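You operate a simulated robot arm through the tools that you are given. There is no shell and no other tool. Be economical: measure what you need, move in short steps, check, and stop when the job is done.

You are at the controls of a simulated robot arm. One attempt, no reset.

TASK
Push the blue cup lid shut. Fetch the 0.8 mm spool from the top of the beige cabinet and set it in the inside of the crate of brown blocks. Put the bristle clump from the tray on top of the yellow pad. Close the cream drawer. Put the yellow peg from the inside of the lined dark blue crate in the inside of the flat blue tray and the blue peg on the clear stretch of the work table. Do these in any order.

The check looks at the end state, three seconds after you hand in, the way a careful person would. Anything else that was tipped, shoved, dropped, spilled or broken makes it a failure. Lids that push on must go on centred and level and be pressed home; caps that screw on are set level and turned clockwise until they are tight.

THE ROBOT
A 7-joint arm with a two-finger parallel gripper on a trunk, on a base that drives. Base frame: it is fixed to the floor where the robot stands at the start and does not move with it; the origin is under the middle of the robot, x ahead of it, y to its left, z up; the surface under the hand at the start is at about z = 800. Readings come in mm, rad, newtons and seconds.
Its first joint turns from -2.897 to 2.897 rad. Places, roughly: blue cup lid [700, 100, 1000]; bristle clump (4x3x3 cm) [500, -200, 800]; clear stretch of the work table [-5400, 1800, 800]; cream drawer [400, -200, 700]; inside of the crate of brown blocks [-2500, 3400, 600]; inside of the flat blue tray (20x15 cm) [-1760, 660, 560]; peg [-1250, 1500, 750]; spool [750, -250, 750]; yellow pad (6x9x4 cm) [-1200, 1200, 800]. Payload 3.43 kg.
The tool frame sits at the grasp point between the pads (the TCP): z along the fingers, y along the line on which they close. The tips reach 30 mm beyond it. The gripper opens to 94 mm. The fingers are 28 mm wide and 10 mm thick; the gripper's body (50 by 96 mm) begins 55 mm behind the TCP.
Orientation is told as [roll, pitch, yaw] about the base's x, y, z axes, in that order, counted from this pose: with the fingers straight down and closing along the base's y, the tool's x points along the base's -x, its y along +y and its z along -z.

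THE INTERFACE
- The arm moves only by the tool nudge_tool. Its argument "commands" is a list that holds one entry, the list of rows, each a list of 7 numbers: the shift along the tool's x, y, z in mm, then the turn, a rotation vector about the tool's x, y, z in rad, then the gripper command, from -1 (shut) to 1 (fully open), values between in proportion. In form: [[[tx, ty, tz, wx, wy, wz, fingers], ...]]. A call has 1 to 12 rows; each row shifts and turns the commanded pose from where the row before left it, along the tool's axes as they then stand. A row lasts 0.2 s, in which the tool goes at most 50 mm and 0.15 rad; a call with a longer step from one row to the next is refused whole, and so is a gripper value outside its range. Where a pose cannot be reached the arm comes as near as it can. A force on the tool above 40 N (or 10 N above the force at the start of the call, whichever is more), or a blocked arm, ends the call early, and 0.2 s more pass. Each finger travels about 45 mm/s and halts on what it meets, pressing with about 34 N; the grip force reading is that of the motor and also rises with nothing between the fingers. The clock runs only during rows and for 0.2 s after the last one: add rows that do not move to give the fingers time. It gives the time, the measured TCP pose, the force on the tool (base axes), the opening and the grip force at its end, in the units of the frame above (readings bear some noise), with the torque about the TCP (base axes, N m) and any sound that the robot's microphone picked up.
- Cameras (640 x 400 px; columns grow to the right, rows downward): "scene" is now at [460.7, 132.6, 1212.2]; the picture's right is [-0.90, -0.43, 0.00], its down [-0.21, 0.43, -0.88] and it looks along [0.38, -0.79, -0.48] (base axes); focal length 214 px, centre (320, 200). "wrist" rides on the gripper at [76, 14, -103] in the tool frame; the picture's right is [-0.18, 0.98, 0.00], its down [-0.75, -0.14, -0.64] and it looks along [-0.63, -0.12, 0.77] (tool axes); focal length 243 px, centre (320, 200). There is no depth. A picture from a camera that has moved, and an enlarged one, comes with that camera's place and axes in the base frame and with its lens.
- snapshot(camera): a new picture of that camera. It takes no simulated time.
- slide_trunk(by): slides the trunk up (or, below 0, down) by that many mm; the arm and the scene camera ride with it, the base frame stays. It gives what a move gives, with no picture.
- drive_base(legs): drives the robot by 1 to 6 legs, each [ahead, left, turn to the left] in mm, mm and rad, along the robot's own axes; the way and the turn of a leg run together, so that a leg with both is an arc; at most 1500 mm and 3.142 rad a leg. The arm and the cameras ride along, it lands a little off, and it stops where it bumps. It gives what a move gives.
- pan_tilt(pan, tilt): turns the head with the scene camera to pan (to the left, within 1.798 rad either way) and tilt (down, from -0.506 to 1.204), counted from straight ahead of the robot. It gives what a move gives.
- zoom(camera, box): a new picture of the part [left, top, right, bottom] of that camera's present view, enlarged. It takes no simulated time.
- finish_job(): hands the job in; it is judged then, once.

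Work in short steps. Places have to be worked out from the pictures, the camera data and where the tool is seen: move nearer, look again, correct. Check each grasp and each placing, and mend what went wrong. You have 165 turns and 120 pictures in all, those below and enlarged ones among them. Open the gripper and draw the arm clear of the work before you hand the job in, unless the task says otherwise; then end with one line.

The tools are called by a JSON object that holds its "method" and its "body". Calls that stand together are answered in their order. nudge_tool: Moves the arm, as the interface text tells. Its arguments: {"type":"object","properties":{"commands":{"type":"array"}},"required":["commands"]} The other tools are called the same way: slide_trunk (by) slides the trunk up or down; drive_base (legs) drives the base; pan_tilt (pan, tilt) turns the head that bears the scene camera; snapshot (camera) takes a picture; zoom (camera, box) takes an enlarged picture of a part of a camera's view; finish_job () hands the job in.

At the start:

```text
time: 0.0
position: [696.1, -15.9, 1209.0]
tcp_rot: [0.001, 0.0, -0.001]
force: [-0.3, 0.8, 0.1]
moment: [0.01, 0.0, -0.01]
grip_width: 94.0
gripper_force: 0.1
trunk travel left (down, up): [-300.0, 190.0]
robot x, y, heading: [-0.7, -0.4, 0.005]
head pan, tilt: [-1.124, 0.501]
```

scene: 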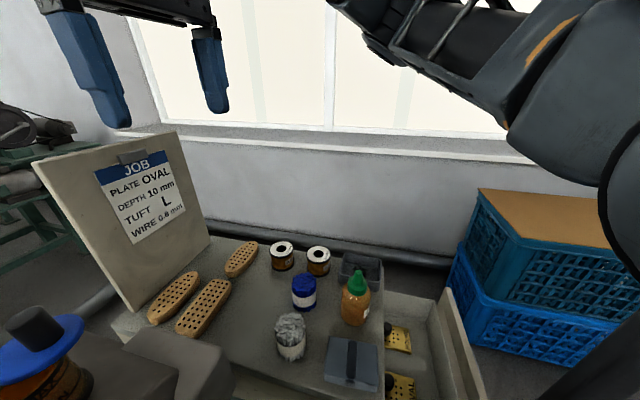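
wrist: 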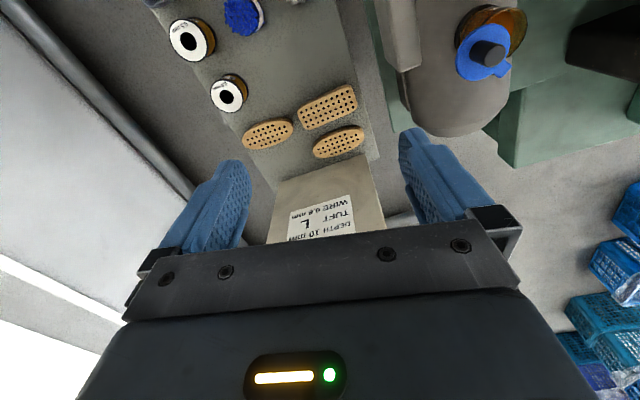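

The first pictures show the cabinet with spools, a bottle and a drawer, and a machine with a blue-lidded cup. I enlarge the cabinet and turn the head to the machine.

{"method": "zoom", "body": {"camera": "scene", "box": [130, 220, 490, 400]}}

{"method": "pan_tilt", "body": {"pan": -0.1, "tilt": 0.7}}

{"method": "snapshot", "body": {"camera": "scene"}}

```text
1.78 times, centred on (310, 310) of scene
camera zoom: at [460.7, 132.6, 1212.2], right [-0.9, -0.43, 0.0], down [-0.21, 0.43, -0.88], along [0.38, -0.79, -0.48], focal length 381 px, centre (338, 4)
```

zoom: 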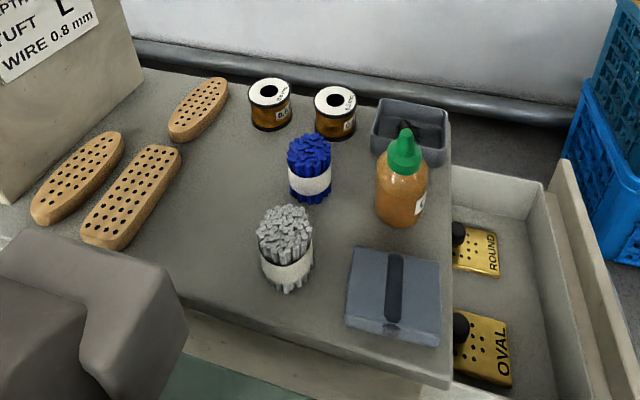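

```text
time: 1.3
position: [694.3, -17.1, 1210.0]
tcp_rot: [-0.001, 0.0, 0.0]
force: [0.4, 0.8, -0.2]
moment: [0.02, 0.02, 0.0]
grip_width: 93.8
gripper_force: 0.1
trunk travel left (down, up): [-300.0, 190.0]
robot x, y, heading: [1.0, 2.1, 0.003]
head pan, tilt: [-0.099, 0.7]
```

```text
116 pictures are left
camera scene: at [505.9, 206.2, 1194.7], right [-0.1, -0.99, 0.0], down [-0.64, 0.06, -0.77], along [0.76, -0.08, -0.64], focal length 214 px, centre (320, 200)
```

scene: 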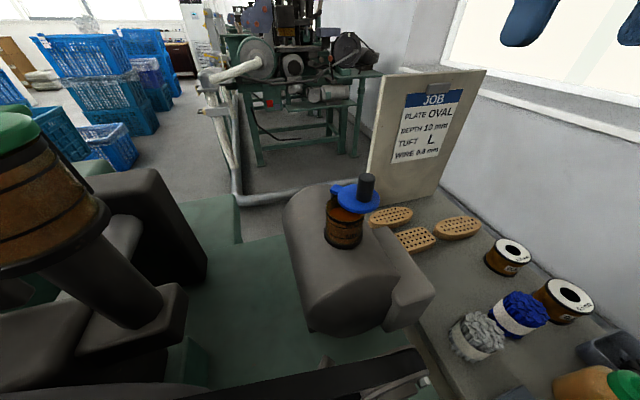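

The cup with its blue lid sits on the rounded machine housing. I enlarge it, and the spools too.

{"method": "zoom", "body": {"camera": "scene", "box": [280, 160, 440, 260]}}

{"method": "zoom", "body": {"camera": "scene", "box": [440, 220, 640, 345]}}

{"method": "zoom", "body": {"camera": "wrist", "box": [380, 0, 540, 100]}}

```text
4.00 times, centred on (360, 210) of scene
camera zoom: at [505.9, 206.2, 1194.7], right [-0.1, -0.99, 0.0], down [-0.64, 0.06, -0.77], along [0.76, -0.08, -0.64], focal length 858 px, centre (160, 160)
```

zoom: 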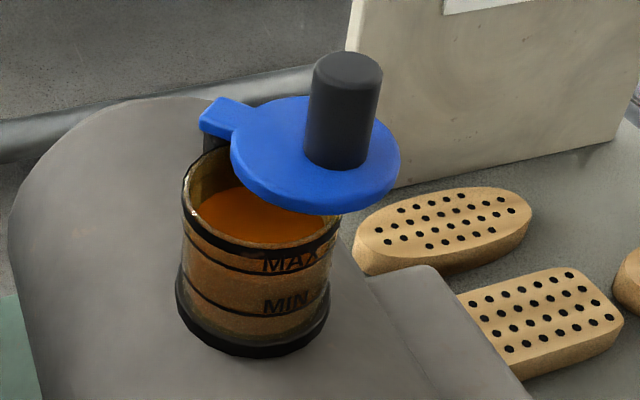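

```text
3.20 times, centred on (540, 282) of scene
camera zoom: at [505.9, 206.2, 1194.7], right [-0.1, -0.99, 0.0], down [-0.64, 0.06, -0.77], along [0.76, -0.08, -0.64], focal length 686 px, centre (-384, -64)
```

zoom: 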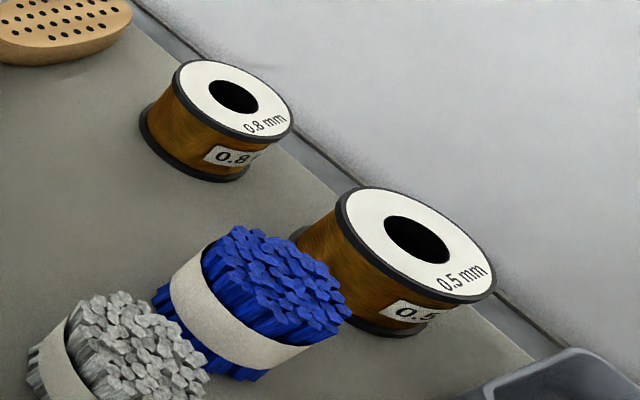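

```text
4.00 times, centred on (460, 50) of wrist
camera zoom: at [619.1, -3.0, 1311.5], right [0.18, 0.98, 0.0], down [0.75, -0.14, 0.64], along [0.63, -0.12, -0.77], focal length 970 px, centre (-240, 800)
```

zoom: 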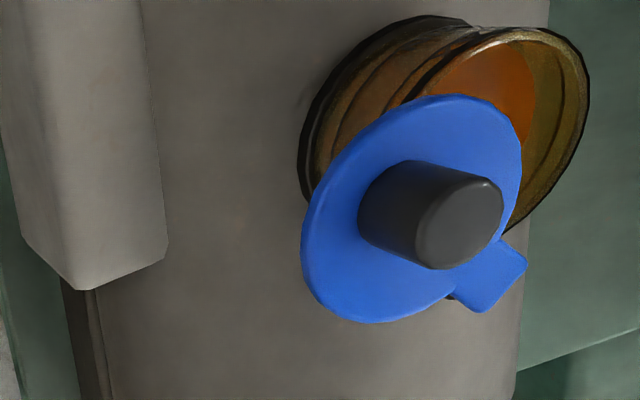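

From two views I place the knob top at about (685, 139, 1070), the lid top at z≈1041, its pivot at about (704, 165) and the cup centre at about (675, 160). The lid swings about a vertical pin, so I bring closed fingers down at y≈108 on the knob's -y side.

{"method": "nudge_tool", "body": {"commands": [[[4, 42, 0, 0, 0, 0, -1], [4, 42, 0, 0, 0, 0, -1], [4, 41, 0, 0, 0, 0, -1], [0, 0, 40, 0, 0, 0, -1], [0, 0, 40, 0, 0, 0, -1], [0, 0, 30, 0, 0, 0, -1], [0, 0, 0, 0, 0, 0, -1]]]}}

{"method": "snapshot", "body": {"camera": "scene"}}

```text
time: 2.9
position: [684.5, 107.8, 1100.5]
tcp_rot: [0.0, 0.0, 0.0]
force: [-0.7, -0.9, -0.1]
moment: [-0.02, 0.0, 0.02]
grip_width: 0.1
gripper_force: 33.0
trunk travel left (down, up): [-300.0, 190.0]
robot x, y, heading: [2.3, 2.4, 0.002]
head pan, tilt: [-0.099, 0.7]
```

```text
112 pictures are left
camera scene: at [505.9, 206.4, 1194.7], right [-0.1, -1.0, 0.0], down [-0.64, 0.06, -0.76], along [0.76, -0.08, -0.64], focal length 214 px, centre (320, 200)
```

scene: 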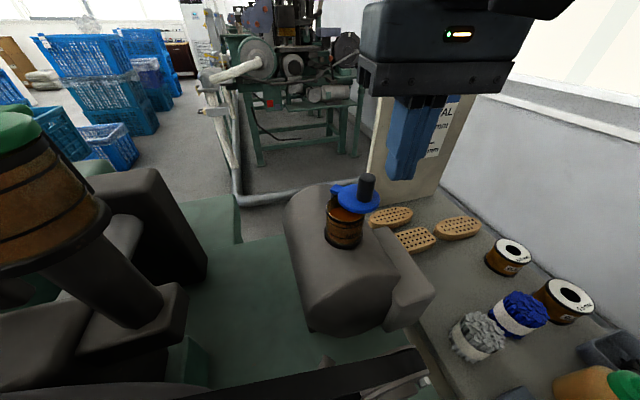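

The fingertips are where I computed. I lower 24 mm and push the knob in +y in small steps up to y≈134, then look.

{"method": "nudge_tool", "body": {"commands": [[[2, 0, 24, 0, 0, 0, -1], [0, 8, 0, 0, 0, 0, -1], [0, 6, 0, 0, 0, 0, -1], [0, 6, 0, 0, 0, 0, -1], [0, 6, 0, 0, 0, 0, -1], [0, 0, 0, 0, 0, 0, -1]]]}}

{"method": "zoom", "body": {"camera": "scene", "box": [280, 130, 440, 260]}}

```text
time: 3.9
position: [678.0, 124.8, 1075.3]
tcp_rot: [-0.011, 0.007, 0.002]
force: [-6.5, -9.1, 5.7]
moment: [0.01, 0.03, 0.0]
grip_width: 0.0
gripper_force: 33.0
trunk travel left (down, up): [-300.0, 190.0]
robot x, y, heading: [-0.4, 0.3, -0.004]
head pan, tilt: [-0.099, 0.7]
stopped in row 5: the force on the tool passed its limit at 48 N (the readings are from after the stop); the commanded pose is now the measured one
```

```text
3.08 times, centred on (360, 195) of scene
camera zoom: at [505.5, 205.0, 1195.0], right [-0.1, -0.99, 0.0], down [-0.64, 0.06, -0.77], along [0.76, -0.08, -0.64], focal length 660 px, centre (197, 215)
```

zoom: 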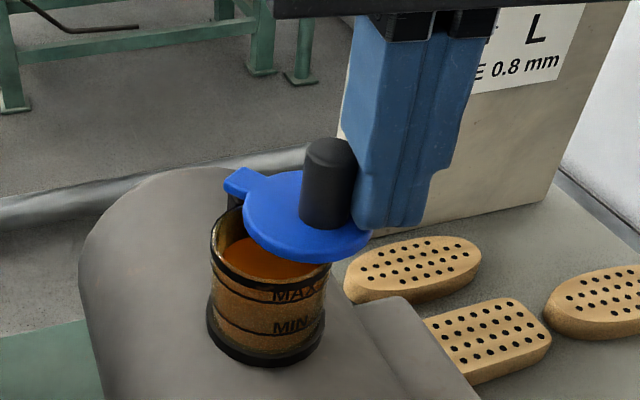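

The knob moved only about 4 mm before the force limit, because pushing along y is badly angled to the swing. I back off, rise 4 mm, yaw the tool about 30° so the push follows the arc, and move to the knob's new place.

{"method": "nudge_tool", "body": {"commands": [[[0, -10, -4, 0, 0, 0, -1], [-17, 2, 0, 0, 0, 0, -1], [0, 0, 0, 0, 0, -0.13, -1], [0, 0, 0, 0, 0, -0.13, -1], [0, 0, 0, 0, 0, -0.13, -1], [0, 0, 0, 0, 0, -0.13, -1], [0, 0, 0, 0, 0, 0, -1]]]}}

{"method": "zoom", "body": {"camera": "scene", "box": [280, 130, 440, 230]}}

```text
time: 5.5
position: [696.9, 117.1, 1078.6]
tcp_rot: [-0.005, 0.011, 0.523]
force: [0.2, 0.0, 0.6]
moment: [0.0, 0.0, 0.02]
grip_width: 0.2
gripper_force: 32.9
trunk travel left (down, up): [-300.0, 190.0]
robot x, y, heading: [2.0, -2.5, -0.0]
head pan, tilt: [-0.099, 0.7]
```

```text
4.00 times, centred on (360, 180) of scene
camera zoom: at [505.9, 205.6, 1194.7], right [-0.1, -0.99, 0.0], down [-0.64, 0.06, -0.76], along [0.76, -0.08, -0.64], focal length 858 px, centre (160, 280)
```

zoom: 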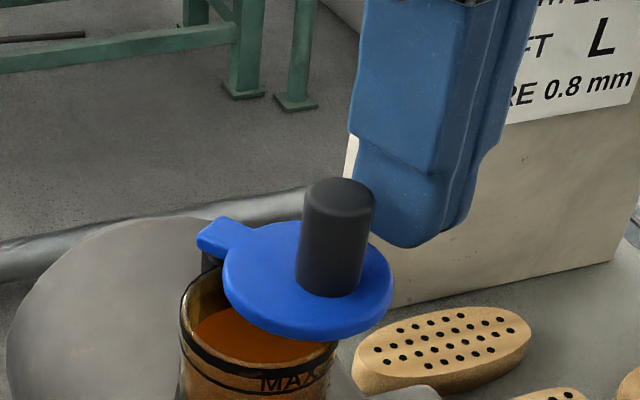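

Yawed and aligned with the knob. I push along the tool's y in small steps.

{"method": "nudge_tool", "body": {"commands": [[[0, 8, 0, 0, 0, 0, -1], [0, 4, 0, 0, 0, 0, -1], [0, 3, 0, 0, 0, 0, -1], [0, 3, 0, 0, 0, 0, -1], [0, 3, 0, 0, 0, 0, -1], [0, 3, 0, 0, 0, 0, -1], [0, 0, 0, 0, 0, 0, -1]]]}}

{"method": "zoom", "body": {"camera": "scene", "box": [280, 160, 440, 260]}}

```text
time: 7.1
position: [684.2, 139.2, 1078.7]
tcp_rot: [-0.005, 0.011, 0.523]
force: [-0.2, 1.0, 0.5]
moment: [0.02, 0.0, -0.01]
grip_width: 0.1
gripper_force: 33.0
trunk travel left (down, up): [-300.0, 190.0]
robot x, y, heading: [-0.1, -2.0, -0.004]
head pan, tilt: [-0.099, 0.7]
```

```text
4.00 times, centred on (360, 210) of scene
camera zoom: at [505.9, 205.6, 1194.7], right [-0.1, -0.99, 0.0], down [-0.64, 0.06, -0.76], along [0.76, -0.08, -0.64], focal length 858 px, centre (160, 160)
```

zoom: 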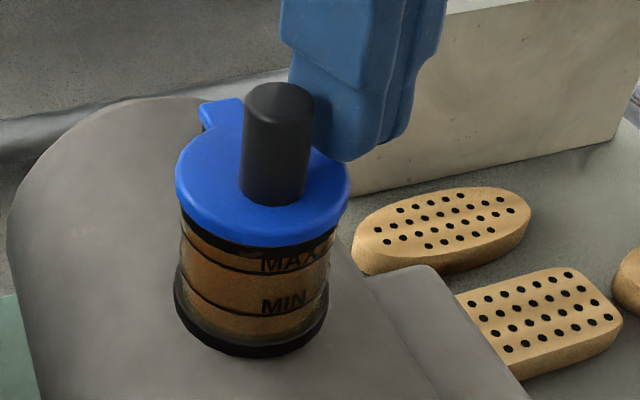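

It swings freely and now covers the cup, within about 1 mm. I push lightly a little more to feel for the stop.

{"method": "nudge_tool", "body": {"commands": [[[0, 1, 0, 0, 0, 0, -1], [0, 1, 0, 0, 0, 0, -1], [0, 1, 0, 0, 0, 0, -1], [0, 0, 0, 0, 0, 0, -1]]]}}

{"method": "zoom", "body": {"camera": "scene", "box": [280, 160, 440, 260]}}

```text
time: 8.1
position: [682.2, 141.4, 1079.3]
tcp_rot: [-0.006, 0.012, 0.522]
force: [0.0, -0.5, 0.2]
moment: [-0.01, 0.02, -0.01]
grip_width: 0.0
gripper_force: 32.8
trunk travel left (down, up): [-300.0, 190.0]
robot x, y, heading: [2.4, -1.4, 0.0]
head pan, tilt: [-0.099, 0.7]
```

```text
4.00 times, centred on (360, 210) of scene
camera zoom: at [505.9, 205.6, 1194.7], right [-0.1, -0.99, 0.0], down [-0.64, 0.06, -0.76], along [0.76, -0.08, -0.64], focal length 858 px, centre (160, 160)
```

zoom: 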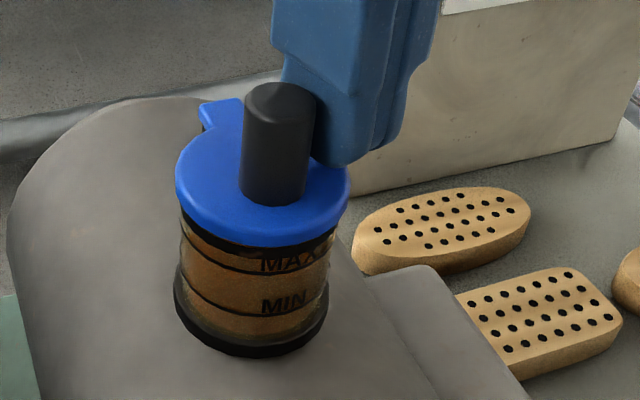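

The lid did not move, so it seems to have run ahead of the finger. I keep closing in until I feel contact.

{"method": "nudge_tool", "body": {"commands": [[[0, 1, 0, 0, 0, 0, -1], [0, 1, 0, 0, 0, 0, -1], [0, 1, 0, 0, 0, 0, -1], [0, 1, 0, 0, 0, 0, -1]]]}}

{"method": "zoom", "body": {"camera": "scene", "box": [280, 160, 440, 260]}}

```text
time: 9.1
position: [681.1, 142.5, 1078.9]
tcp_rot: [-0.007, 0.011, 0.521]
force: [4.5, -8.1, 1.0]
moment: [-0.16, -0.05, -0.01]
grip_width: 0.0
gripper_force: 33.1
trunk travel left (down, up): [-300.0, 190.0]
robot x, y, heading: [0.6, 0.9, 0.001]
head pan, tilt: [-0.099, 0.7]
```

```text
4.00 times, centred on (360, 210) of scene
camera zoom: at [506.0, 205.2, 1194.7], right [-0.1, -0.99, 0.0], down [-0.64, 0.06, -0.76], along [0.76, -0.08, -0.64], focal length 858 px, centre (160, 160)
```

zoom: 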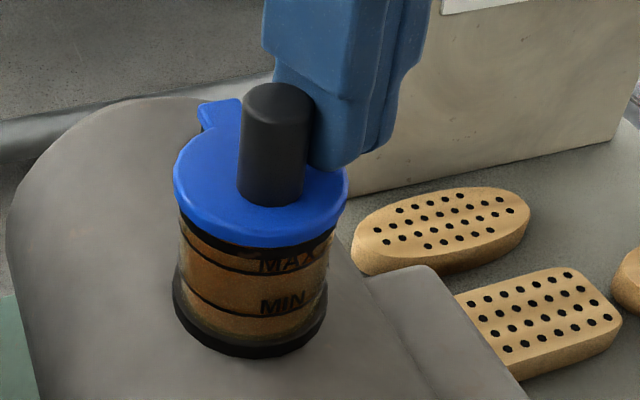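

The finger met a 9 N stop with the lid centred on the cup, so the lid is shut. I retreat, lift, unyaw, and move over toward the 0.8 mm spool, which I place at about (728, -201, top 842).

{"method": "nudge_tool", "body": {"commands": [[[0, -20, 0, 0, 0, 0, -1], [0, 0, -45, 0, 0, 0, -1], [0, 0, -45, 0, 0, 0.13, -1], [0, 0, 0, 0, 0, 0.13, -1], [0, 0, 0, 0, 0, 0.13, 0], [0, 0, 0, 0, 0, 0.13, 1], [-6, -48, 0, 0, 0, 0, 1], [-6, -48, 0, 0, 0, 0, 1], [-6, -48, 0, 0, 0, 0, 1], [-6, -48, 0, 0, 0, 0, 1], [-6, -48, 0, 0, 0, 0, 1], [-6, -48, 0, 0, 0, 0, 1]]]}}

{"method": "pan_tilt", "body": {"pan": -0.9, "tilt": 0.8}}

{"method": "snapshot", "body": {"camera": "wrist"}}

{"method": "snapshot", "body": {"camera": "scene"}}

```text
time: 11.7
position: [726.3, -158.5, 1169.9]
tcp_rot: [-0.009, 0.007, 0.003]
force: [0.1, -0.3, -0.7]
moment: [-0.03, -0.01, -0.02]
grip_width: 93.8
gripper_force: 0.1
trunk travel left (down, up): [-300.0, 190.0]
robot x, y, heading: [1.8, -0.2, 0.006]
head pan, tilt: [-0.099, 0.7]
```

```text
time: 12.9
position: [727.0, -159.1, 1170.1]
tcp_rot: [-0.01, 0.008, 0.002]
force: [-0.2, -1.1, 0.0]
moment: [0.0, -0.03, 0.01]
grip_width: 93.9
gripper_force: 0.0
trunk travel left (down, up): [-300.0, 190.0]
robot x, y, heading: [-3.8, -4.2, 0.002]
head pan, tilt: [-0.901, 0.799]
```

```text
106 pictures are left
camera wrist: at [650.7, -144.0, 1272.6], right [0.18, 0.98, -0.01], down [0.76, -0.13, 0.64], along [0.63, -0.13, -0.77], focal length 243 px, centre (320, 200)
```

wrist: 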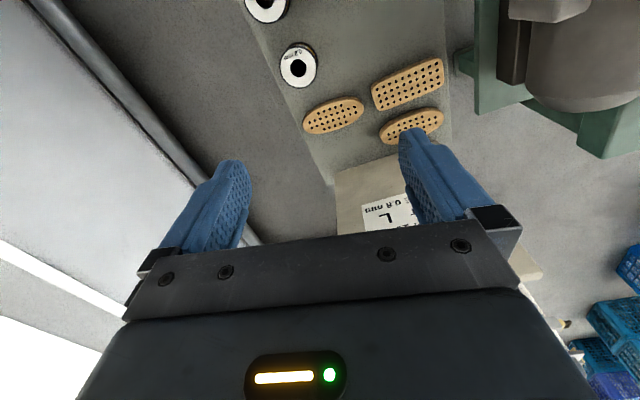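

```text
105 pictures are left
camera scene: at [471.4, 150.8, 1186.5], right [-0.78, -0.62, 0.0], down [-0.45, 0.56, -0.7], along [0.43, -0.55, -0.72], focal length 214 px, centre (320, 200)
```

scene: 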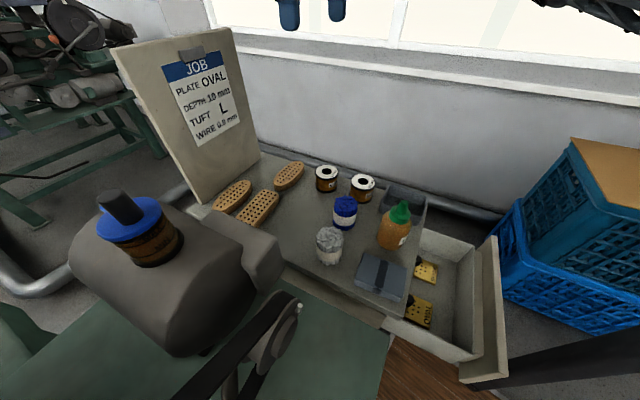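

Two new views agree on the spool's top centre at about (727, -200, 838), with the cabinet top near 800. I move over it and descend to z≈880 with open fingers, then look.

{"method": "nudge_tool", "body": {"commands": [[[0, -41, 0, 0.009, 0.008, 0, 1], [0, 0, 50, 0, 0, 0, 1], [0, 0, 50, 0, 0, 0, 1], [0, 0, 50, 0, 0, 0, 1], [0, 0, 50, 0, 0, 0, 1], [0, 0, 50, 0, 0, 0, 1], [0, 0, 36, 0, 0, 0, 1], [0, 0, 0, 0, 0, 0, 1]]]}}

{"method": "snapshot", "body": {"camera": "scene"}}

{"method": "snapshot", "body": {"camera": "wrist"}}

```text
time: 14.7
position: [722.2, -205.8, 885.0]
tcp_rot: [-0.019, 0.015, 0.001]
force: [-0.5, 0.1, 0.8]
moment: [-0.03, -0.03, 0.04]
grip_width: 93.6
gripper_force: 0.0
trunk travel left (down, up): [-300.0, 190.0]
robot x, y, heading: [4.3, -1.6, -0.001]
head pan, tilt: [-0.901, 0.799]
```

```text
104 pictures are left
camera scene: at [471.4, 150.8, 1186.5], right [-0.78, -0.62, 0.0], down [-0.45, 0.56, -0.7], along [0.43, -0.55, -0.72], focal length 214 px, centre (320, 200)
```

scene: 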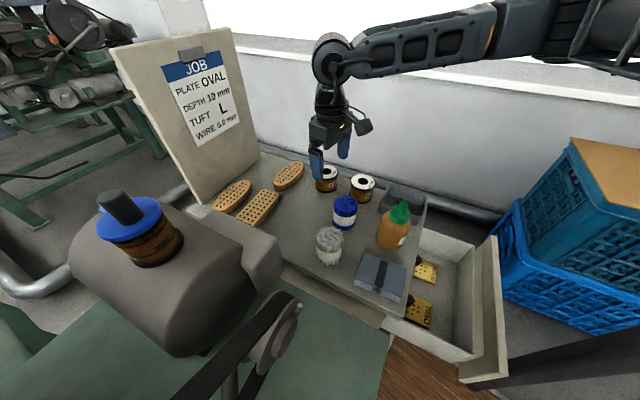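

```text
103 pictures are left
camera wrist: at [647.0, -190.9, 987.8], right [0.18, 0.98, -0.02], down [0.76, -0.13, 0.63], along [0.62, -0.13, -0.77], focal length 243 px, centre (320, 200)
```

wrist: 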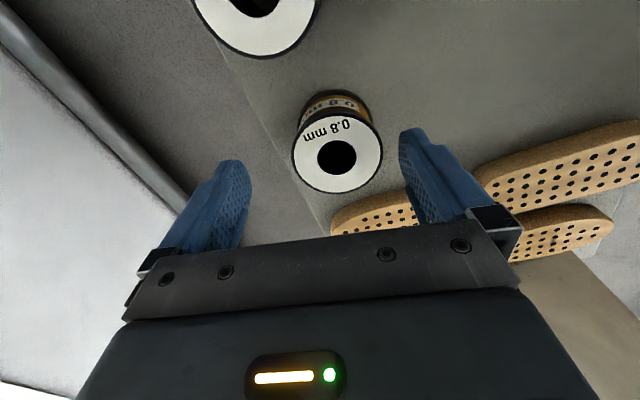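

The wrist view puts the spool at about (730, -197), so I correct by (+8, +9) and remove the small tilt. Then I descend to z≈838 and close.

{"method": "nudge_tool", "body": {"commands": [[[-8, 9, 0, -0.019, -0.015, 0, 1], [0, 0, 20, 0, 0, 0, 1], [0, 0, 15, 0, 0, 0, 1], [0, 0, 12, 0, 0, 0, 1], [0, 0, 0, 0, 0, 0, 1]]]}}

{"method": "snapshot", "body": {"camera": "wrist"}}

```text
time: 15.9
position: [730.8, -198.6, 838.7]
tcp_rot: [-0.001, 0.0, 0.002]
force: [-0.6, 0.9, 0.1]
moment: [0.03, 0.0, 0.01]
grip_width: 94.1
gripper_force: 0.1
trunk travel left (down, up): [-300.0, 190.0]
robot x, y, heading: [-2.6, -3.2, -0.0]
head pan, tilt: [-0.901, 0.799]
```

```text
102 pictures are left
camera wrist: at [654.0, -183.7, 940.5], right [0.18, 0.98, 0.0], down [0.75, -0.14, 0.64], along [0.63, -0.12, -0.77], focal length 243 px, centre (320, 200)
```

wrist: 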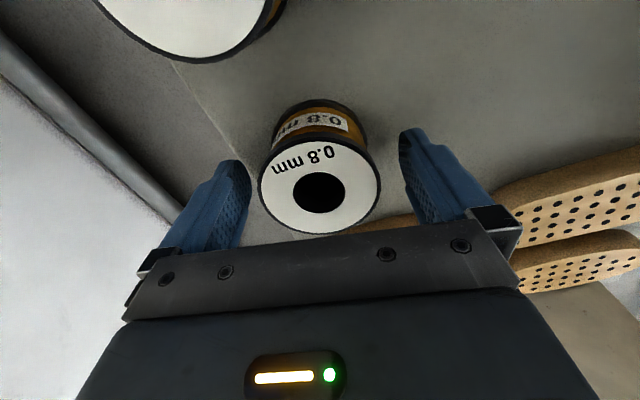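

The spool sits centred between the pads. I close and lift slightly.

{"method": "nudge_tool", "body": {"commands": [[[-2, 0, 3, 0, 0, 0, 0], [0, 0, 0, 0, 0, 0, -1], [0, 0, 0, 0, 0, 0, -1], [0, 0, 0, 0, 0, 0, -1], [0, 0, 0, 0, 0, 0, -1], [0, 0, 0, 0, 0, 0, -1], [0, 0, -30, 0, 0, 0, -1], [0, 0, -40, 0, 0, 0, -1], [0, 0, -40, 0, 0, 0, -1]]]}}

{"method": "snapshot", "body": {"camera": "wrist"}}

{"method": "zoom", "body": {"camera": "scene", "box": [300, 160, 520, 390]}}

```text
time: 17.9
position: [735.0, -198.7, 944.8]
tcp_rot: [0.001, 0.0, 0.002]
force: [-0.1, -0.7, -2.4]
moment: [0.05, 0.02, 0.01]
grip_width: 61.7
gripper_force: 34.3
trunk travel left (down, up): [-300.0, 190.0]
robot x, y, heading: [1.4, -0.4, 0.003]
head pan, tilt: [-0.901, 0.799]
```

```text
101 pictures are left
camera wrist: at [658.4, -184.1, 1046.7], right [0.18, 0.98, 0.0], down [0.75, -0.14, 0.64], along [0.63, -0.12, -0.77], focal length 243 px, centre (320, 200)
```

wrist: 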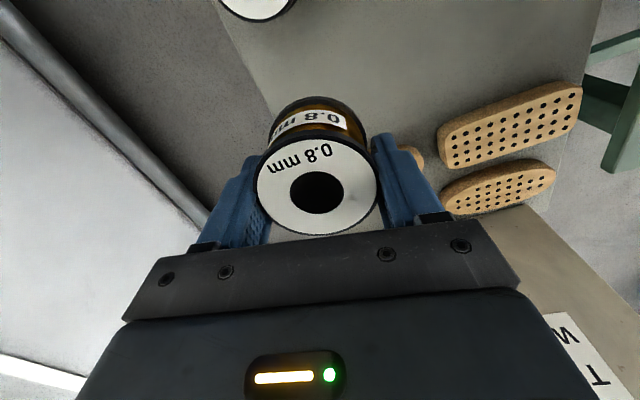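

```text
1.74 times, centred on (410, 275) of scene
camera zoom: at [471.6, 150.7, 1186.3], right [-0.78, -0.62, 0.0], down [-0.45, 0.56, -0.7], along [0.43, -0.55, -0.72], focal length 373 px, centre (164, 70)
```

zoom: 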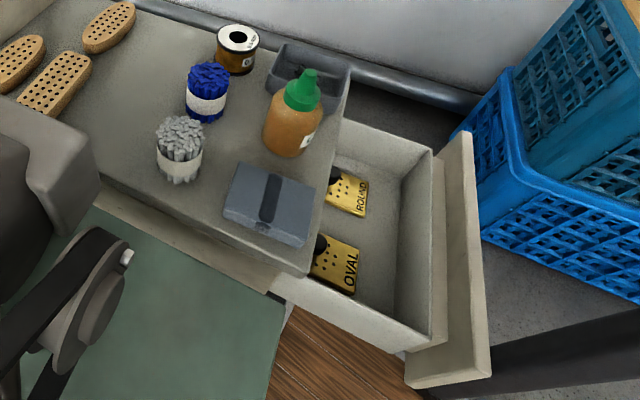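

The spool is held (61.7 mm, lifted). I raise the arm further and look left and behind to plan the drive.

{"method": "nudge_tool", "body": {"commands": [[[0, 0, -50, 0, 0, 0, -1], [0, 0, -50, 0, 0, 0, -1], [0, 0, -50, 0, 0, 0, -1], [20, 40, -50, 0, 0, 0, -1], [20, 40, 0, 0, 0, 0, -1], [0, 40, 0, 0, 0, 0, -1], [0, 40, 0, 0, 0, 0, -1]]]}}

{"method": "pan_tilt", "body": {"pan": 1.78, "tilt": 0.35}}

{"method": "snapshot", "body": {"camera": "scene"}}

{"method": "pan_tilt", "body": {"pan": 0.8, "tilt": 0.4}}

{"method": "snapshot", "body": {"camera": "scene"}}

{"method": "pan_tilt", "body": {"pan": -1.78, "tilt": 0.5}}

{"method": "snapshot", "body": {"camera": "scene"}}

```text
refused: row 4 steps farther than a row can; nothing moved
```

```text
time: 20.3
position: [735.2, -198.2, 943.3]
tcp_rot: [-0.001, 0.0, 0.001]
force: [-0.4, 0.1, -0.3]
moment: [-0.01, -0.01, 0.0]
grip_width: 61.8
gripper_force: 34.5
trunk travel left (down, up): [-300.0, 190.0]
robot x, y, heading: [-1.1, -0.6, 0.002]
head pan, tilt: [1.78, 0.351]
```

```text
99 pictures are left
camera scene: at [402.1, 305.1, 1226.1], right [0.98, 0.21, 0.0], down [0.07, -0.34, -0.94], along [-0.19, 0.92, -0.34], focal length 214 px, centre (320, 200)
```

scene: 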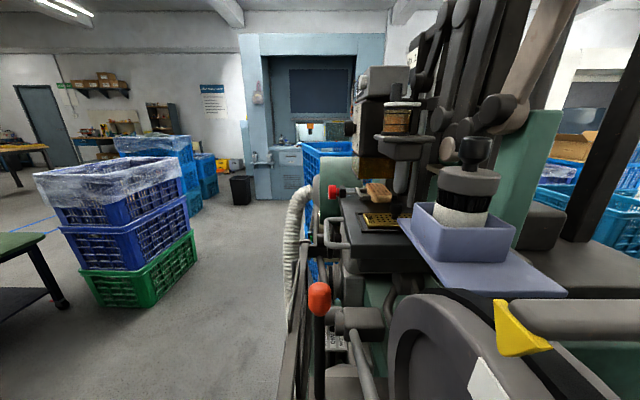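

```text
time: 21.5
position: [735.4, -197.7, 945.3]
tcp_rot: [0.0, 0.0, 0.003]
force: [-0.5, 0.0, -1.9]
moment: [-0.02, -0.02, 0.01]
grip_width: 62.1
gripper_force: 34.0
trunk travel left (down, up): [-300.0, 190.0]
robot x, y, heading: [-0.3, -0.5, 0.003]
head pan, tilt: [0.799, 0.4]
```

```text
98 pictures are left
camera scene: at [485.9, 280.5, 1221.6], right [0.72, -0.7, 0.0], down [-0.27, -0.28, -0.92], along [0.64, 0.66, -0.39], focal length 214 px, centre (320, 200)
```

scene: 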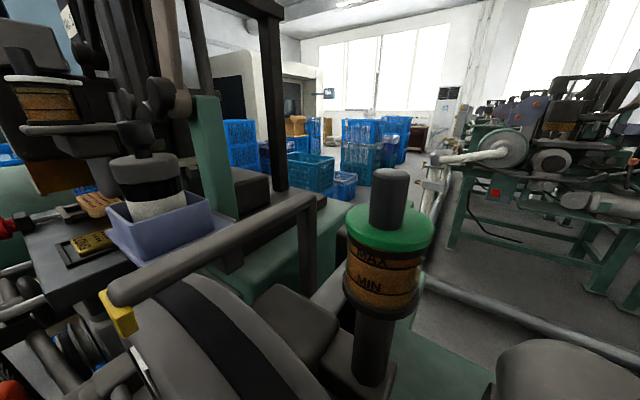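

```text
time: 23.8
position: [735.1, -198.4, 944.8]
tcp_rot: [0.0, -0.001, 0.002]
force: [0.2, -0.1, -1.2]
moment: [-0.01, 0.02, -0.01]
grip_width: 61.7
gripper_force: 34.0
trunk travel left (down, up): [-300.0, 190.0]
robot x, y, heading: [1.9, 1.8, 0.0]
head pan, tilt: [-1.78, 0.499]
```

```text
97 pictures are left
camera scene: at [402.4, 125.0, 1212.4], right [-0.98, 0.21, 0.0], down [0.1, 0.47, -0.88], along [-0.18, -0.86, -0.48], focal length 214 px, centre (320, 200)
```

scene: 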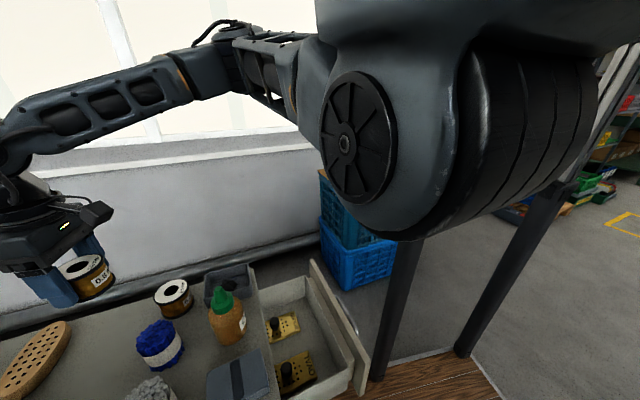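

Behind-left I see the wrapped crate stack (about (-1260, 1450)), and the green table further back. I raise the arm in legal steps before driving.

{"method": "nudge_tool", "body": {"commands": [[[0, 0, -50, 0, 0, 0, -1], [0, 0, -50, 0, 0, 0, -1], [0, 0, -50, 0, 0, 0, -1], [0, 0, -50, 0, 0, 0, -1], [15, 40, 0, 0, 0, 0, -1], [15, 40, 0, 0, 0, 0, -1], [15, 40, 0, 0, 0, 0, -1], [15, 40, 0, 0, 0, 0, -1], [0, 40, 0, 0, 0, 0, -1]]]}}

{"method": "drive_base", "body": {"legs": [[-500, 0, 0]]}}

{"method": "pan_tilt", "body": {"pan": 1.78, "tilt": 0.4}}

{"method": "snapshot", "body": {"camera": "scene"}}

```text
time: 25.8
position: [673.5, 1.3, 1147.4]
tcp_rot: [0.0, -0.002, 0.0]
force: [-0.7, -0.7, -1.0]
moment: [0.02, -0.03, 0.06]
grip_width: 61.7
gripper_force: 33.8
trunk travel left (down, up): [-300.0, 190.0]
robot x, y, heading: [-0.8, 2.9, -0.002]
head pan, tilt: [-1.78, 0.499]
```

```text
time: 28.8
position: [173.5, -0.3, 1146.4]
tcp_rot: [-0.001, -0.001, -0.004]
force: [0.2, 0.2, -1.1]
moment: [-0.03, -0.01, -0.01]
grip_width: 61.8
gripper_force: 34.0
trunk travel left (down, up): [-300.0, 190.0]
robot x, y, heading: [-498.1, 0.4, -0.012]
head pan, tilt: [-1.78, 0.499]
```

```text
time: 31.7
position: [174.6, -1.7, 1146.0]
tcp_rot: [0.0, 0.001, -0.005]
force: [-0.2, 0.3, -2.0]
moment: [0.0, -0.01, 0.03]
grip_width: 61.9
gripper_force: 33.7
trunk travel left (down, up): [-300.0, 190.0]
robot x, y, heading: [-497.2, 4.0, -0.006]
head pan, tilt: [1.78, 0.4]
```

```text
96 pictures are left
camera scene: at [-95.7, 304.1, 1221.6], right [0.98, 0.2, 0.0], down [0.08, -0.38, -0.92], along [-0.19, 0.9, -0.39], focal length 214 px, centre (320, 200)
```

scene: 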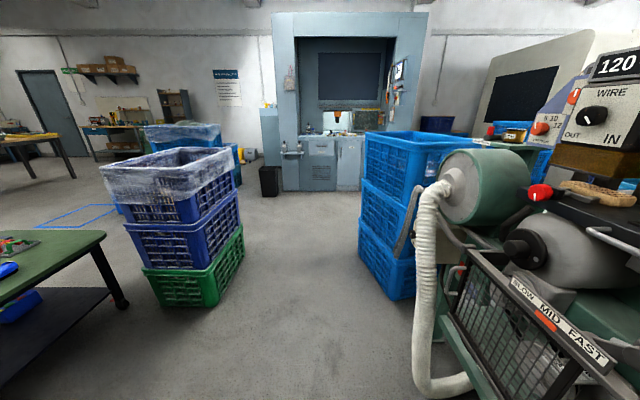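

The floor to the left is open, with a passage between the wrapped stack and the machine. I turn 1.57 left to face it and look ahead.

{"method": "drive_base", "body": {"legs": [[0, 0, 1.57]]}}

{"method": "pan_tilt", "body": {"pan": 0.5, "tilt": 0.35}}

{"method": "snapshot", "body": {"camera": "scene"}}

{"method": "pan_tilt", "body": {"pan": 1.5, "tilt": 0.5}}

{"method": "snapshot", "body": {"camera": "scene"}}

```text
time: 35.9
position: [-485.1, 675.3, 1146.5]
tcp_rot: [0.001, 0.0, 1.547]
force: [-0.5, 0.5, -1.6]
moment: [0.03, 0.0, 0.04]
grip_width: 61.8
gripper_force: 33.8
trunk travel left (down, up): [-300.0, 190.0]
robot x, y, heading: [-502.1, 2.6, 1.547]
head pan, tilt: [1.78, 0.4]
```

```text
time: 37.4
position: [-486.0, 675.0, 1147.8]
tcp_rot: [0.0, 0.001, 1.549]
force: [-0.4, 0.1, -2.6]
moment: [0.02, -0.01, -0.01]
grip_width: 62.0
gripper_force: 33.7
trunk travel left (down, up): [-300.0, 190.0]
robot x, y, heading: [-500.1, 0.4, 1.546]
head pan, tilt: [0.499, 0.351]
```

```text
95 pictures are left
camera scene: at [-747.7, 511.3, 1226.1], right [0.89, 0.46, 0.0], down [0.16, -0.31, -0.94], along [-0.43, 0.84, -0.34], focal length 214 px, centre (320, 200)
```

scene: 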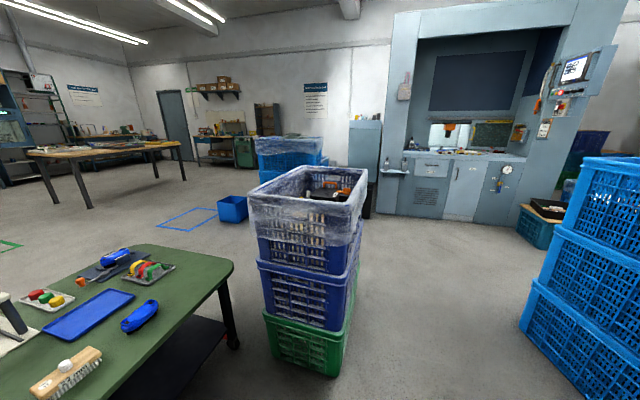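

```text
time: 38.6
position: [-484.5, 674.6, 1146.0]
tcp_rot: [0.0, 0.0, 1.548]
force: [-0.1, 0.2, -0.8]
moment: [-0.01, -0.03, 0.02]
grip_width: 61.7
gripper_force: 33.9
trunk travel left (down, up): [-300.0, 190.0]
robot x, y, heading: [-501.1, 3.4, 1.548]
head pan, tilt: [1.499, 0.499]
```

```text
94 pictures are left
camera scene: at [-795.6, 437.3, 1212.4], right [0.1, 1.0, 0.0], down [0.48, -0.05, -0.88], along [-0.87, 0.09, -0.48], focal length 214 px, centre (320, 200)
```

scene: 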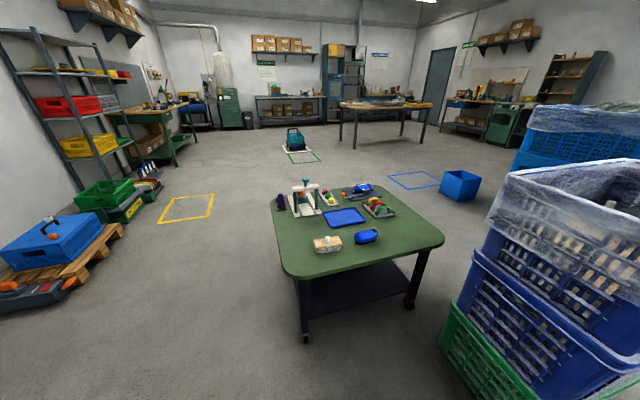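

I enlarge the crate and the table to find the yellow pad, the pegs and the flat tray.

{"method": "zoom", "body": {"camera": "scene", "box": [240, 160, 460, 297]}}

{"method": "pan_tilt", "body": {"pan": 0.6, "tilt": 0.5}}

{"method": "zoom", "body": {"camera": "scene", "box": [240, 100, 480, 250]}}

```text
2.91 times, centred on (350, 228) of scene
camera zoom: at [-795.6, 437.3, 1212.4], right [0.1, 1.0, 0.0], down [0.48, -0.05, -0.88], along [-0.87, 0.09, -0.48], focal length 624 px, centre (233, 117)
```

zoom: 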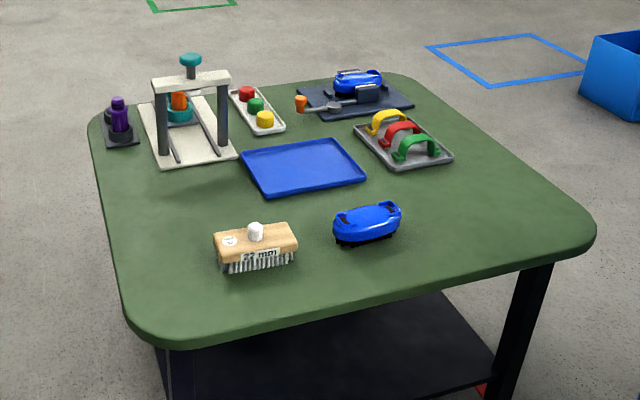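

```text
time: 39.8
position: [-485.6, 674.0, 1147.3]
tcp_rot: [0.0, 0.001, 1.548]
force: [0.1, 1.1, -0.7]
moment: [0.0, -0.01, 0.0]
grip_width: 61.6
gripper_force: 33.9
trunk travel left (down, up): [-300.0, 190.0]
robot x, y, heading: [-500.7, -0.5, 1.547]
head pan, tilt: [0.6, 0.499]
```

```text
2.67 times, centred on (360, 175) of scene
camera zoom: at [-754.7, 504.8, 1212.4], right [0.84, 0.54, 0.0], down [0.26, -0.4, -0.88], along [-0.48, 0.74, -0.48], focal length 572 px, centre (213, 267)
```

zoom: 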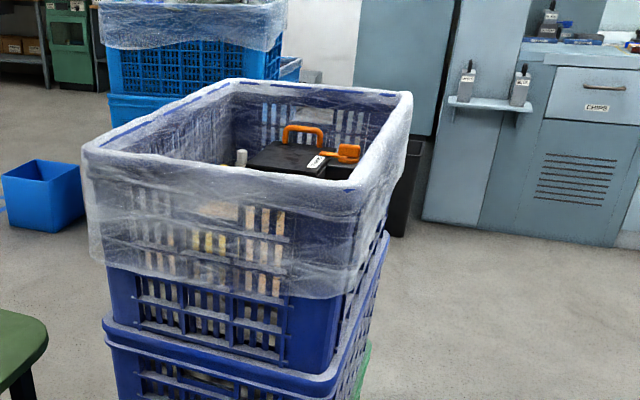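

The crate stack holds a yellow item and a black box with an orange handle. The crate of brown blocks is the plastic-topped stack beyond, so I drive straight through the roughly 900 mm gap toward +y first.

{"method": "drive_base", "body": {"legs": [[1200, 40, 0], [1000, 20, 0]]}}

{"method": "pan_tilt", "body": {"pan": 0.9, "tilt": 0.45}}

{"method": "snapshot", "body": {"camera": "scene"}}

```text
time: 50.6
position: [-481.1, 2858.4, 1146.2]
tcp_rot: [-0.001, 0.0, 1.549]
force: [0.9, -0.1, -1.8]
moment: [0.0, -0.01, 0.0]
grip_width: 61.6
gripper_force: 34.6
trunk travel left (down, up): [-300.0, 190.0]
robot x, y, heading: [-496.5, 2191.6, 1.545]
head pan, tilt: [0.6, 0.499]
```

```text
time: 51.4
position: [-480.2, 2858.3, 1147.1]
tcp_rot: [0.001, 0.0, 1.549]
force: [1.1, 0.3, -2.0]
moment: [0.03, -0.02, 0.03]
grip_width: 61.6
gripper_force: 33.8
trunk travel left (down, up): [-300.0, 190.0]
robot x, y, heading: [-494.3, 2184.3, 1.553]
head pan, tilt: [0.901, 0.45]
```

```text
91 pictures are left
camera scene: at [-771.3, 2671.0, 1216.9], right [0.64, 0.77, 0.0], down [0.33, -0.28, -0.9], along [-0.69, 0.58, -0.44], focal length 214 px, centre (320, 200)
```

scene: 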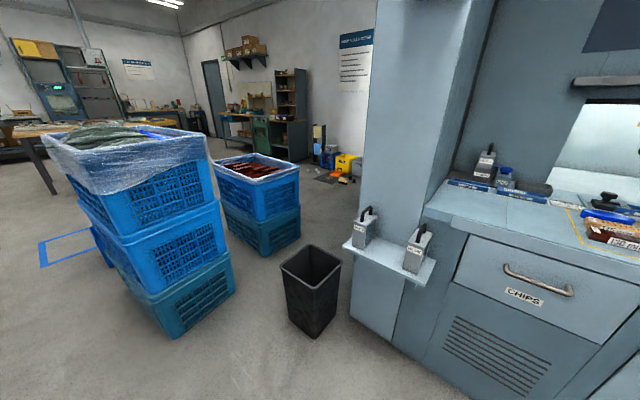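

The brown-block crate is at about x -2750..-2190, y 3230..3630, between a tall stack and a bin. I check the robot's own footprint before threading toward it.

{"method": "pan_tilt", "body": {"pan": 1.2, "tilt": 1.2}}

{"method": "snapshot", "body": {"camera": "scene"}}

```text
time: 52.5
position: [-481.4, 2858.9, 1146.8]
tcp_rot: [0.0, -0.001, 1.55]
force: [0.6, 0.1, -1.9]
moment: [0.0, 0.0, -0.03]
grip_width: 61.8
gripper_force: 33.7
trunk travel left (down, up): [-300.0, 190.0]
robot x, y, heading: [-493.2, 2183.5, 1.546]
head pan, tilt: [1.201, 1.201]
```

```text
90 pictures are left
camera scene: at [-752.3, 2633.6, 1158.8], right [0.38, 0.92, 0.0], down [0.86, -0.36, -0.36], along [-0.34, 0.14, -0.93], focal length 214 px, centre (320, 200)
```

scene: 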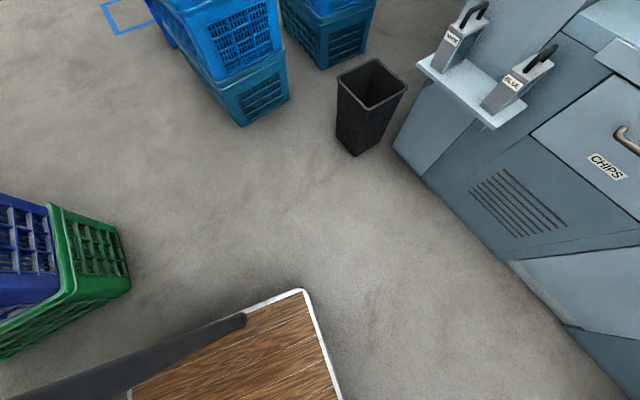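

The robot rides on a deck of about ±375 by ±266 mm, too big to get between bin and stack. I'll go round the tall stack's west side, passing diagonally between the wrapped stack and the tall stack, so I turn to face south-west first.

{"method": "drive_base", "body": {"legs": [[130, 60, 0], [0, 0, 2.32]]}}

{"method": "pan_tilt", "body": {"pan": 0.0, "tilt": 0.6}}

{"method": "snapshot", "body": {"camera": "scene"}}

```text
time: 59.3
position: [-1065.5, 1879.9, 1145.7]
tcp_rot: [0.001, -0.001, -2.438]
force: [0.6, 0.6, -0.8]
moment: [-0.02, 0.01, -0.04]
grip_width: 61.6
gripper_force: 33.6
trunk travel left (down, up): [-300.0, 190.0]
robot x, y, heading: [-556.5, 2314.6, -2.437]
head pan, tilt: [1.201, 1.201]
```

```text
time: 60.7
position: [-1068.3, 1881.2, 1147.5]
tcp_rot: [0.001, -0.001, -2.439]
force: [-0.6, 0.5, -1.3]
moment: [-0.01, 0.0, 0.03]
grip_width: 61.5
gripper_force: 34.2
trunk travel left (down, up): [-300.0, 190.0]
robot x, y, heading: [-554.2, 2317.5, -2.443]
head pan, tilt: [0.0, 0.6]
```

```text
89 pictures are left
camera scene: at [-805.0, 1822.8, 1203.3], right [-0.65, 0.76, 0.0], down [0.43, 0.37, -0.82], along [-0.63, -0.53, -0.57], focal length 214 px, centre (320, 200)
```

scene: 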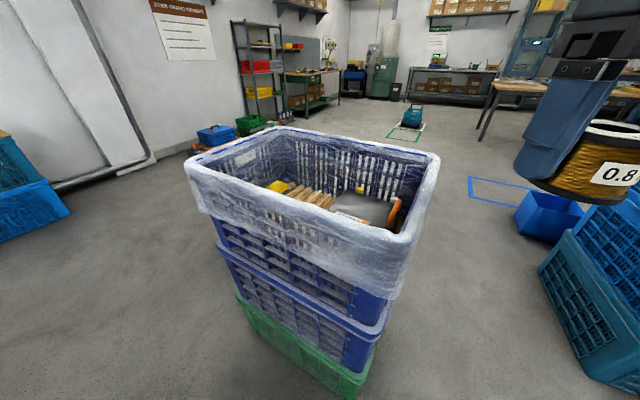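

This gives the wrapped crate's rim corners at about (-1100,1750), (-990,1174), (-1447,1073), (-1576,1693), rim near z 920. The corridor at y≈2125 is about 765 wide, so I face -x and drive along it.

{"method": "drive_base", "body": {"legs": [[0, 0, -0.7], [200, 190, 0], [600, 0, 0]]}}

{"method": "snapshot", "body": {"camera": "scene"}}

```text
time: 67.6
position: [-2030.8, 2143.8, 1146.5]
tcp_rot: [-0.001, -0.001, 3.132]
force: [0.1, -0.2, -1.4]
moment: [0.0, 0.01, -0.01]
grip_width: 61.5
gripper_force: 33.4
trunk travel left (down, up): [-300.0, 190.0]
robot x, y, heading: [-1355.2, 2138.8, 3.126]
head pan, tilt: [0.0, 0.6]
```

```text
88 pictures are left
camera scene: at [-1871.0, 1927.2, 1203.3], right [0.01, 1.0, 0.0], down [0.56, -0.01, -0.82], along [-0.82, 0.01, -0.57], focal length 214 px, centre (320, 200)
```

scene: 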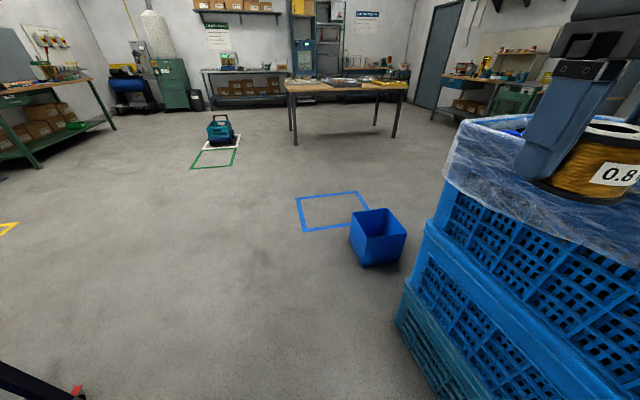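

The tall stack's south-west corner is near (-2486, 2378) and a blue bin stands at (-2826, 2349). I slip south a little while going west, then look again.

{"method": "drive_base", "body": {"legs": [[700, 170, 0], [600, 80, 0], [900, 0, 0]]}}

{"method": "pan_tilt", "body": {"pan": -1.3, "tilt": 0.4}}

{"method": "snapshot", "body": {"camera": "scene"}}

```text
time: 78.8
position: [-4210.9, 1933.8, 1146.1]
tcp_rot: [0.0, 0.001, 3.119]
force: [0.5, 0.6, -1.7]
moment: [0.01, -0.02, -0.02]
grip_width: 61.7
gripper_force: 34.4
trunk travel left (down, up): [-300.0, 190.0]
robot x, y, heading: [-3538.2, 1918.1, 3.118]
head pan, tilt: [0.0, 0.6]
```

```text
time: 80.2
position: [-4212.3, 1935.2, 1147.1]
tcp_rot: [0.001, 0.002, 3.12]
force: [-0.3, 0.4, -1.3]
moment: [-0.01, -0.02, -0.02]
grip_width: 61.4
gripper_force: 34.4
trunk travel left (down, up): [-300.0, 190.0]
robot x, y, heading: [-3540.4, 1922.0, 3.124]
head pan, tilt: [-1.3, 0.4]
```

```text
87 pictures are left
camera scene: at [-3988.3, 1804.9, 1221.5], right [0.97, 0.25, 0.0], down [0.1, -0.38, -0.92], along [-0.23, 0.89, -0.39], focal length 214 px, centre (320, 200)
```

scene: 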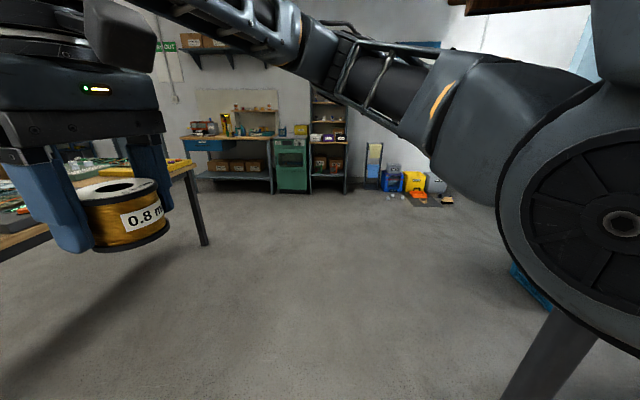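

North is clear. I turn right, drive north to y≈3350, then face +x toward the brown-block crate.

{"method": "drive_base", "body": {"legs": [[0, 0, -1.55], [1400, 0, 0], [0, 0, -1.57]]}}

{"method": "pan_tilt", "body": {"pan": -0.1, "tilt": 0.6}}

{"method": "snapshot", "body": {"camera": "scene"}}

```text
time: 94.8
position: [-2861.3, 3367.3, 1146.2]
tcp_rot: [-0.002, -0.001, 0.043]
force: [-0.1, -0.8, -2.0]
moment: [0.01, 0.01, -0.02]
grip_width: 61.6
gripper_force: 34.1
trunk travel left (down, up): [-300.0, 190.0]
robot x, y, heading: [-3538.2, 3340.1, 0.038]
head pan, tilt: [-1.3, 0.4]
```

```text
time: 96.2
position: [-2861.1, 3368.7, 1147.5]
tcp_rot: [-0.001, 0.0, 0.044]
force: [0.2, 1.0, -1.8]
moment: [0.02, -0.03, 0.04]
grip_width: 61.5
gripper_force: 34.1
trunk travel left (down, up): [-300.0, 190.0]
robot x, y, heading: [-3531.4, 3339.1, 0.039]
head pan, tilt: [-0.099, 0.6]
```

```text
86 pictures are left
camera scene: at [-3033.8, 3565.4, 1203.3], right [-0.06, -1.0, 0.0], down [-0.56, 0.03, -0.83], along [0.82, -0.05, -0.56], focal length 214 px, centre (320, 200)
```

scene: 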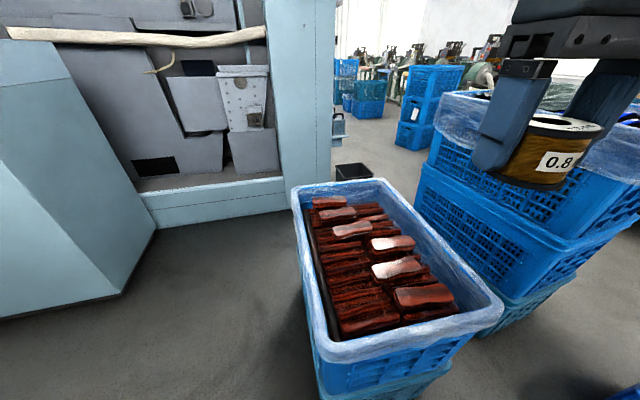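

The crate's rim is at about z 700, corners near (-2854,3543), (-2788,3130), (-2211,3606), (-2191,3209). I enlarge the inside to pick a flat spot.

{"method": "zoom", "body": {"camera": "scene", "box": [280, 170, 520, 370]}}

{"method": "snapshot", "body": {"camera": "wrist"}}

```text
2.00 times, centred on (400, 270) of scene
camera zoom: at [-3033.8, 3565.4, 1203.3], right [-0.06, -1.0, 0.0], down [-0.56, 0.03, -0.83], along [0.82, -0.05, -0.56], focal length 429 px, centre (160, 60)
```

zoom: 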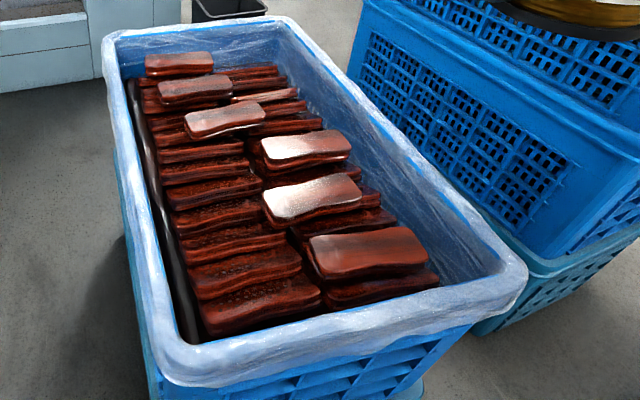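

```text
84 pictures are left
camera wrist: at [-2937.9, 3379.0, 1248.8], right [0.14, 0.99, 0.0], down [0.76, -0.11, 0.64], along [0.64, -0.09, -0.77], focal length 243 px, centre (320, 200)
```

wrist: 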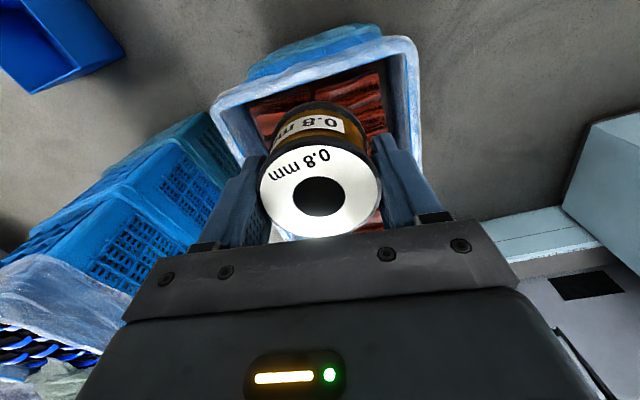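

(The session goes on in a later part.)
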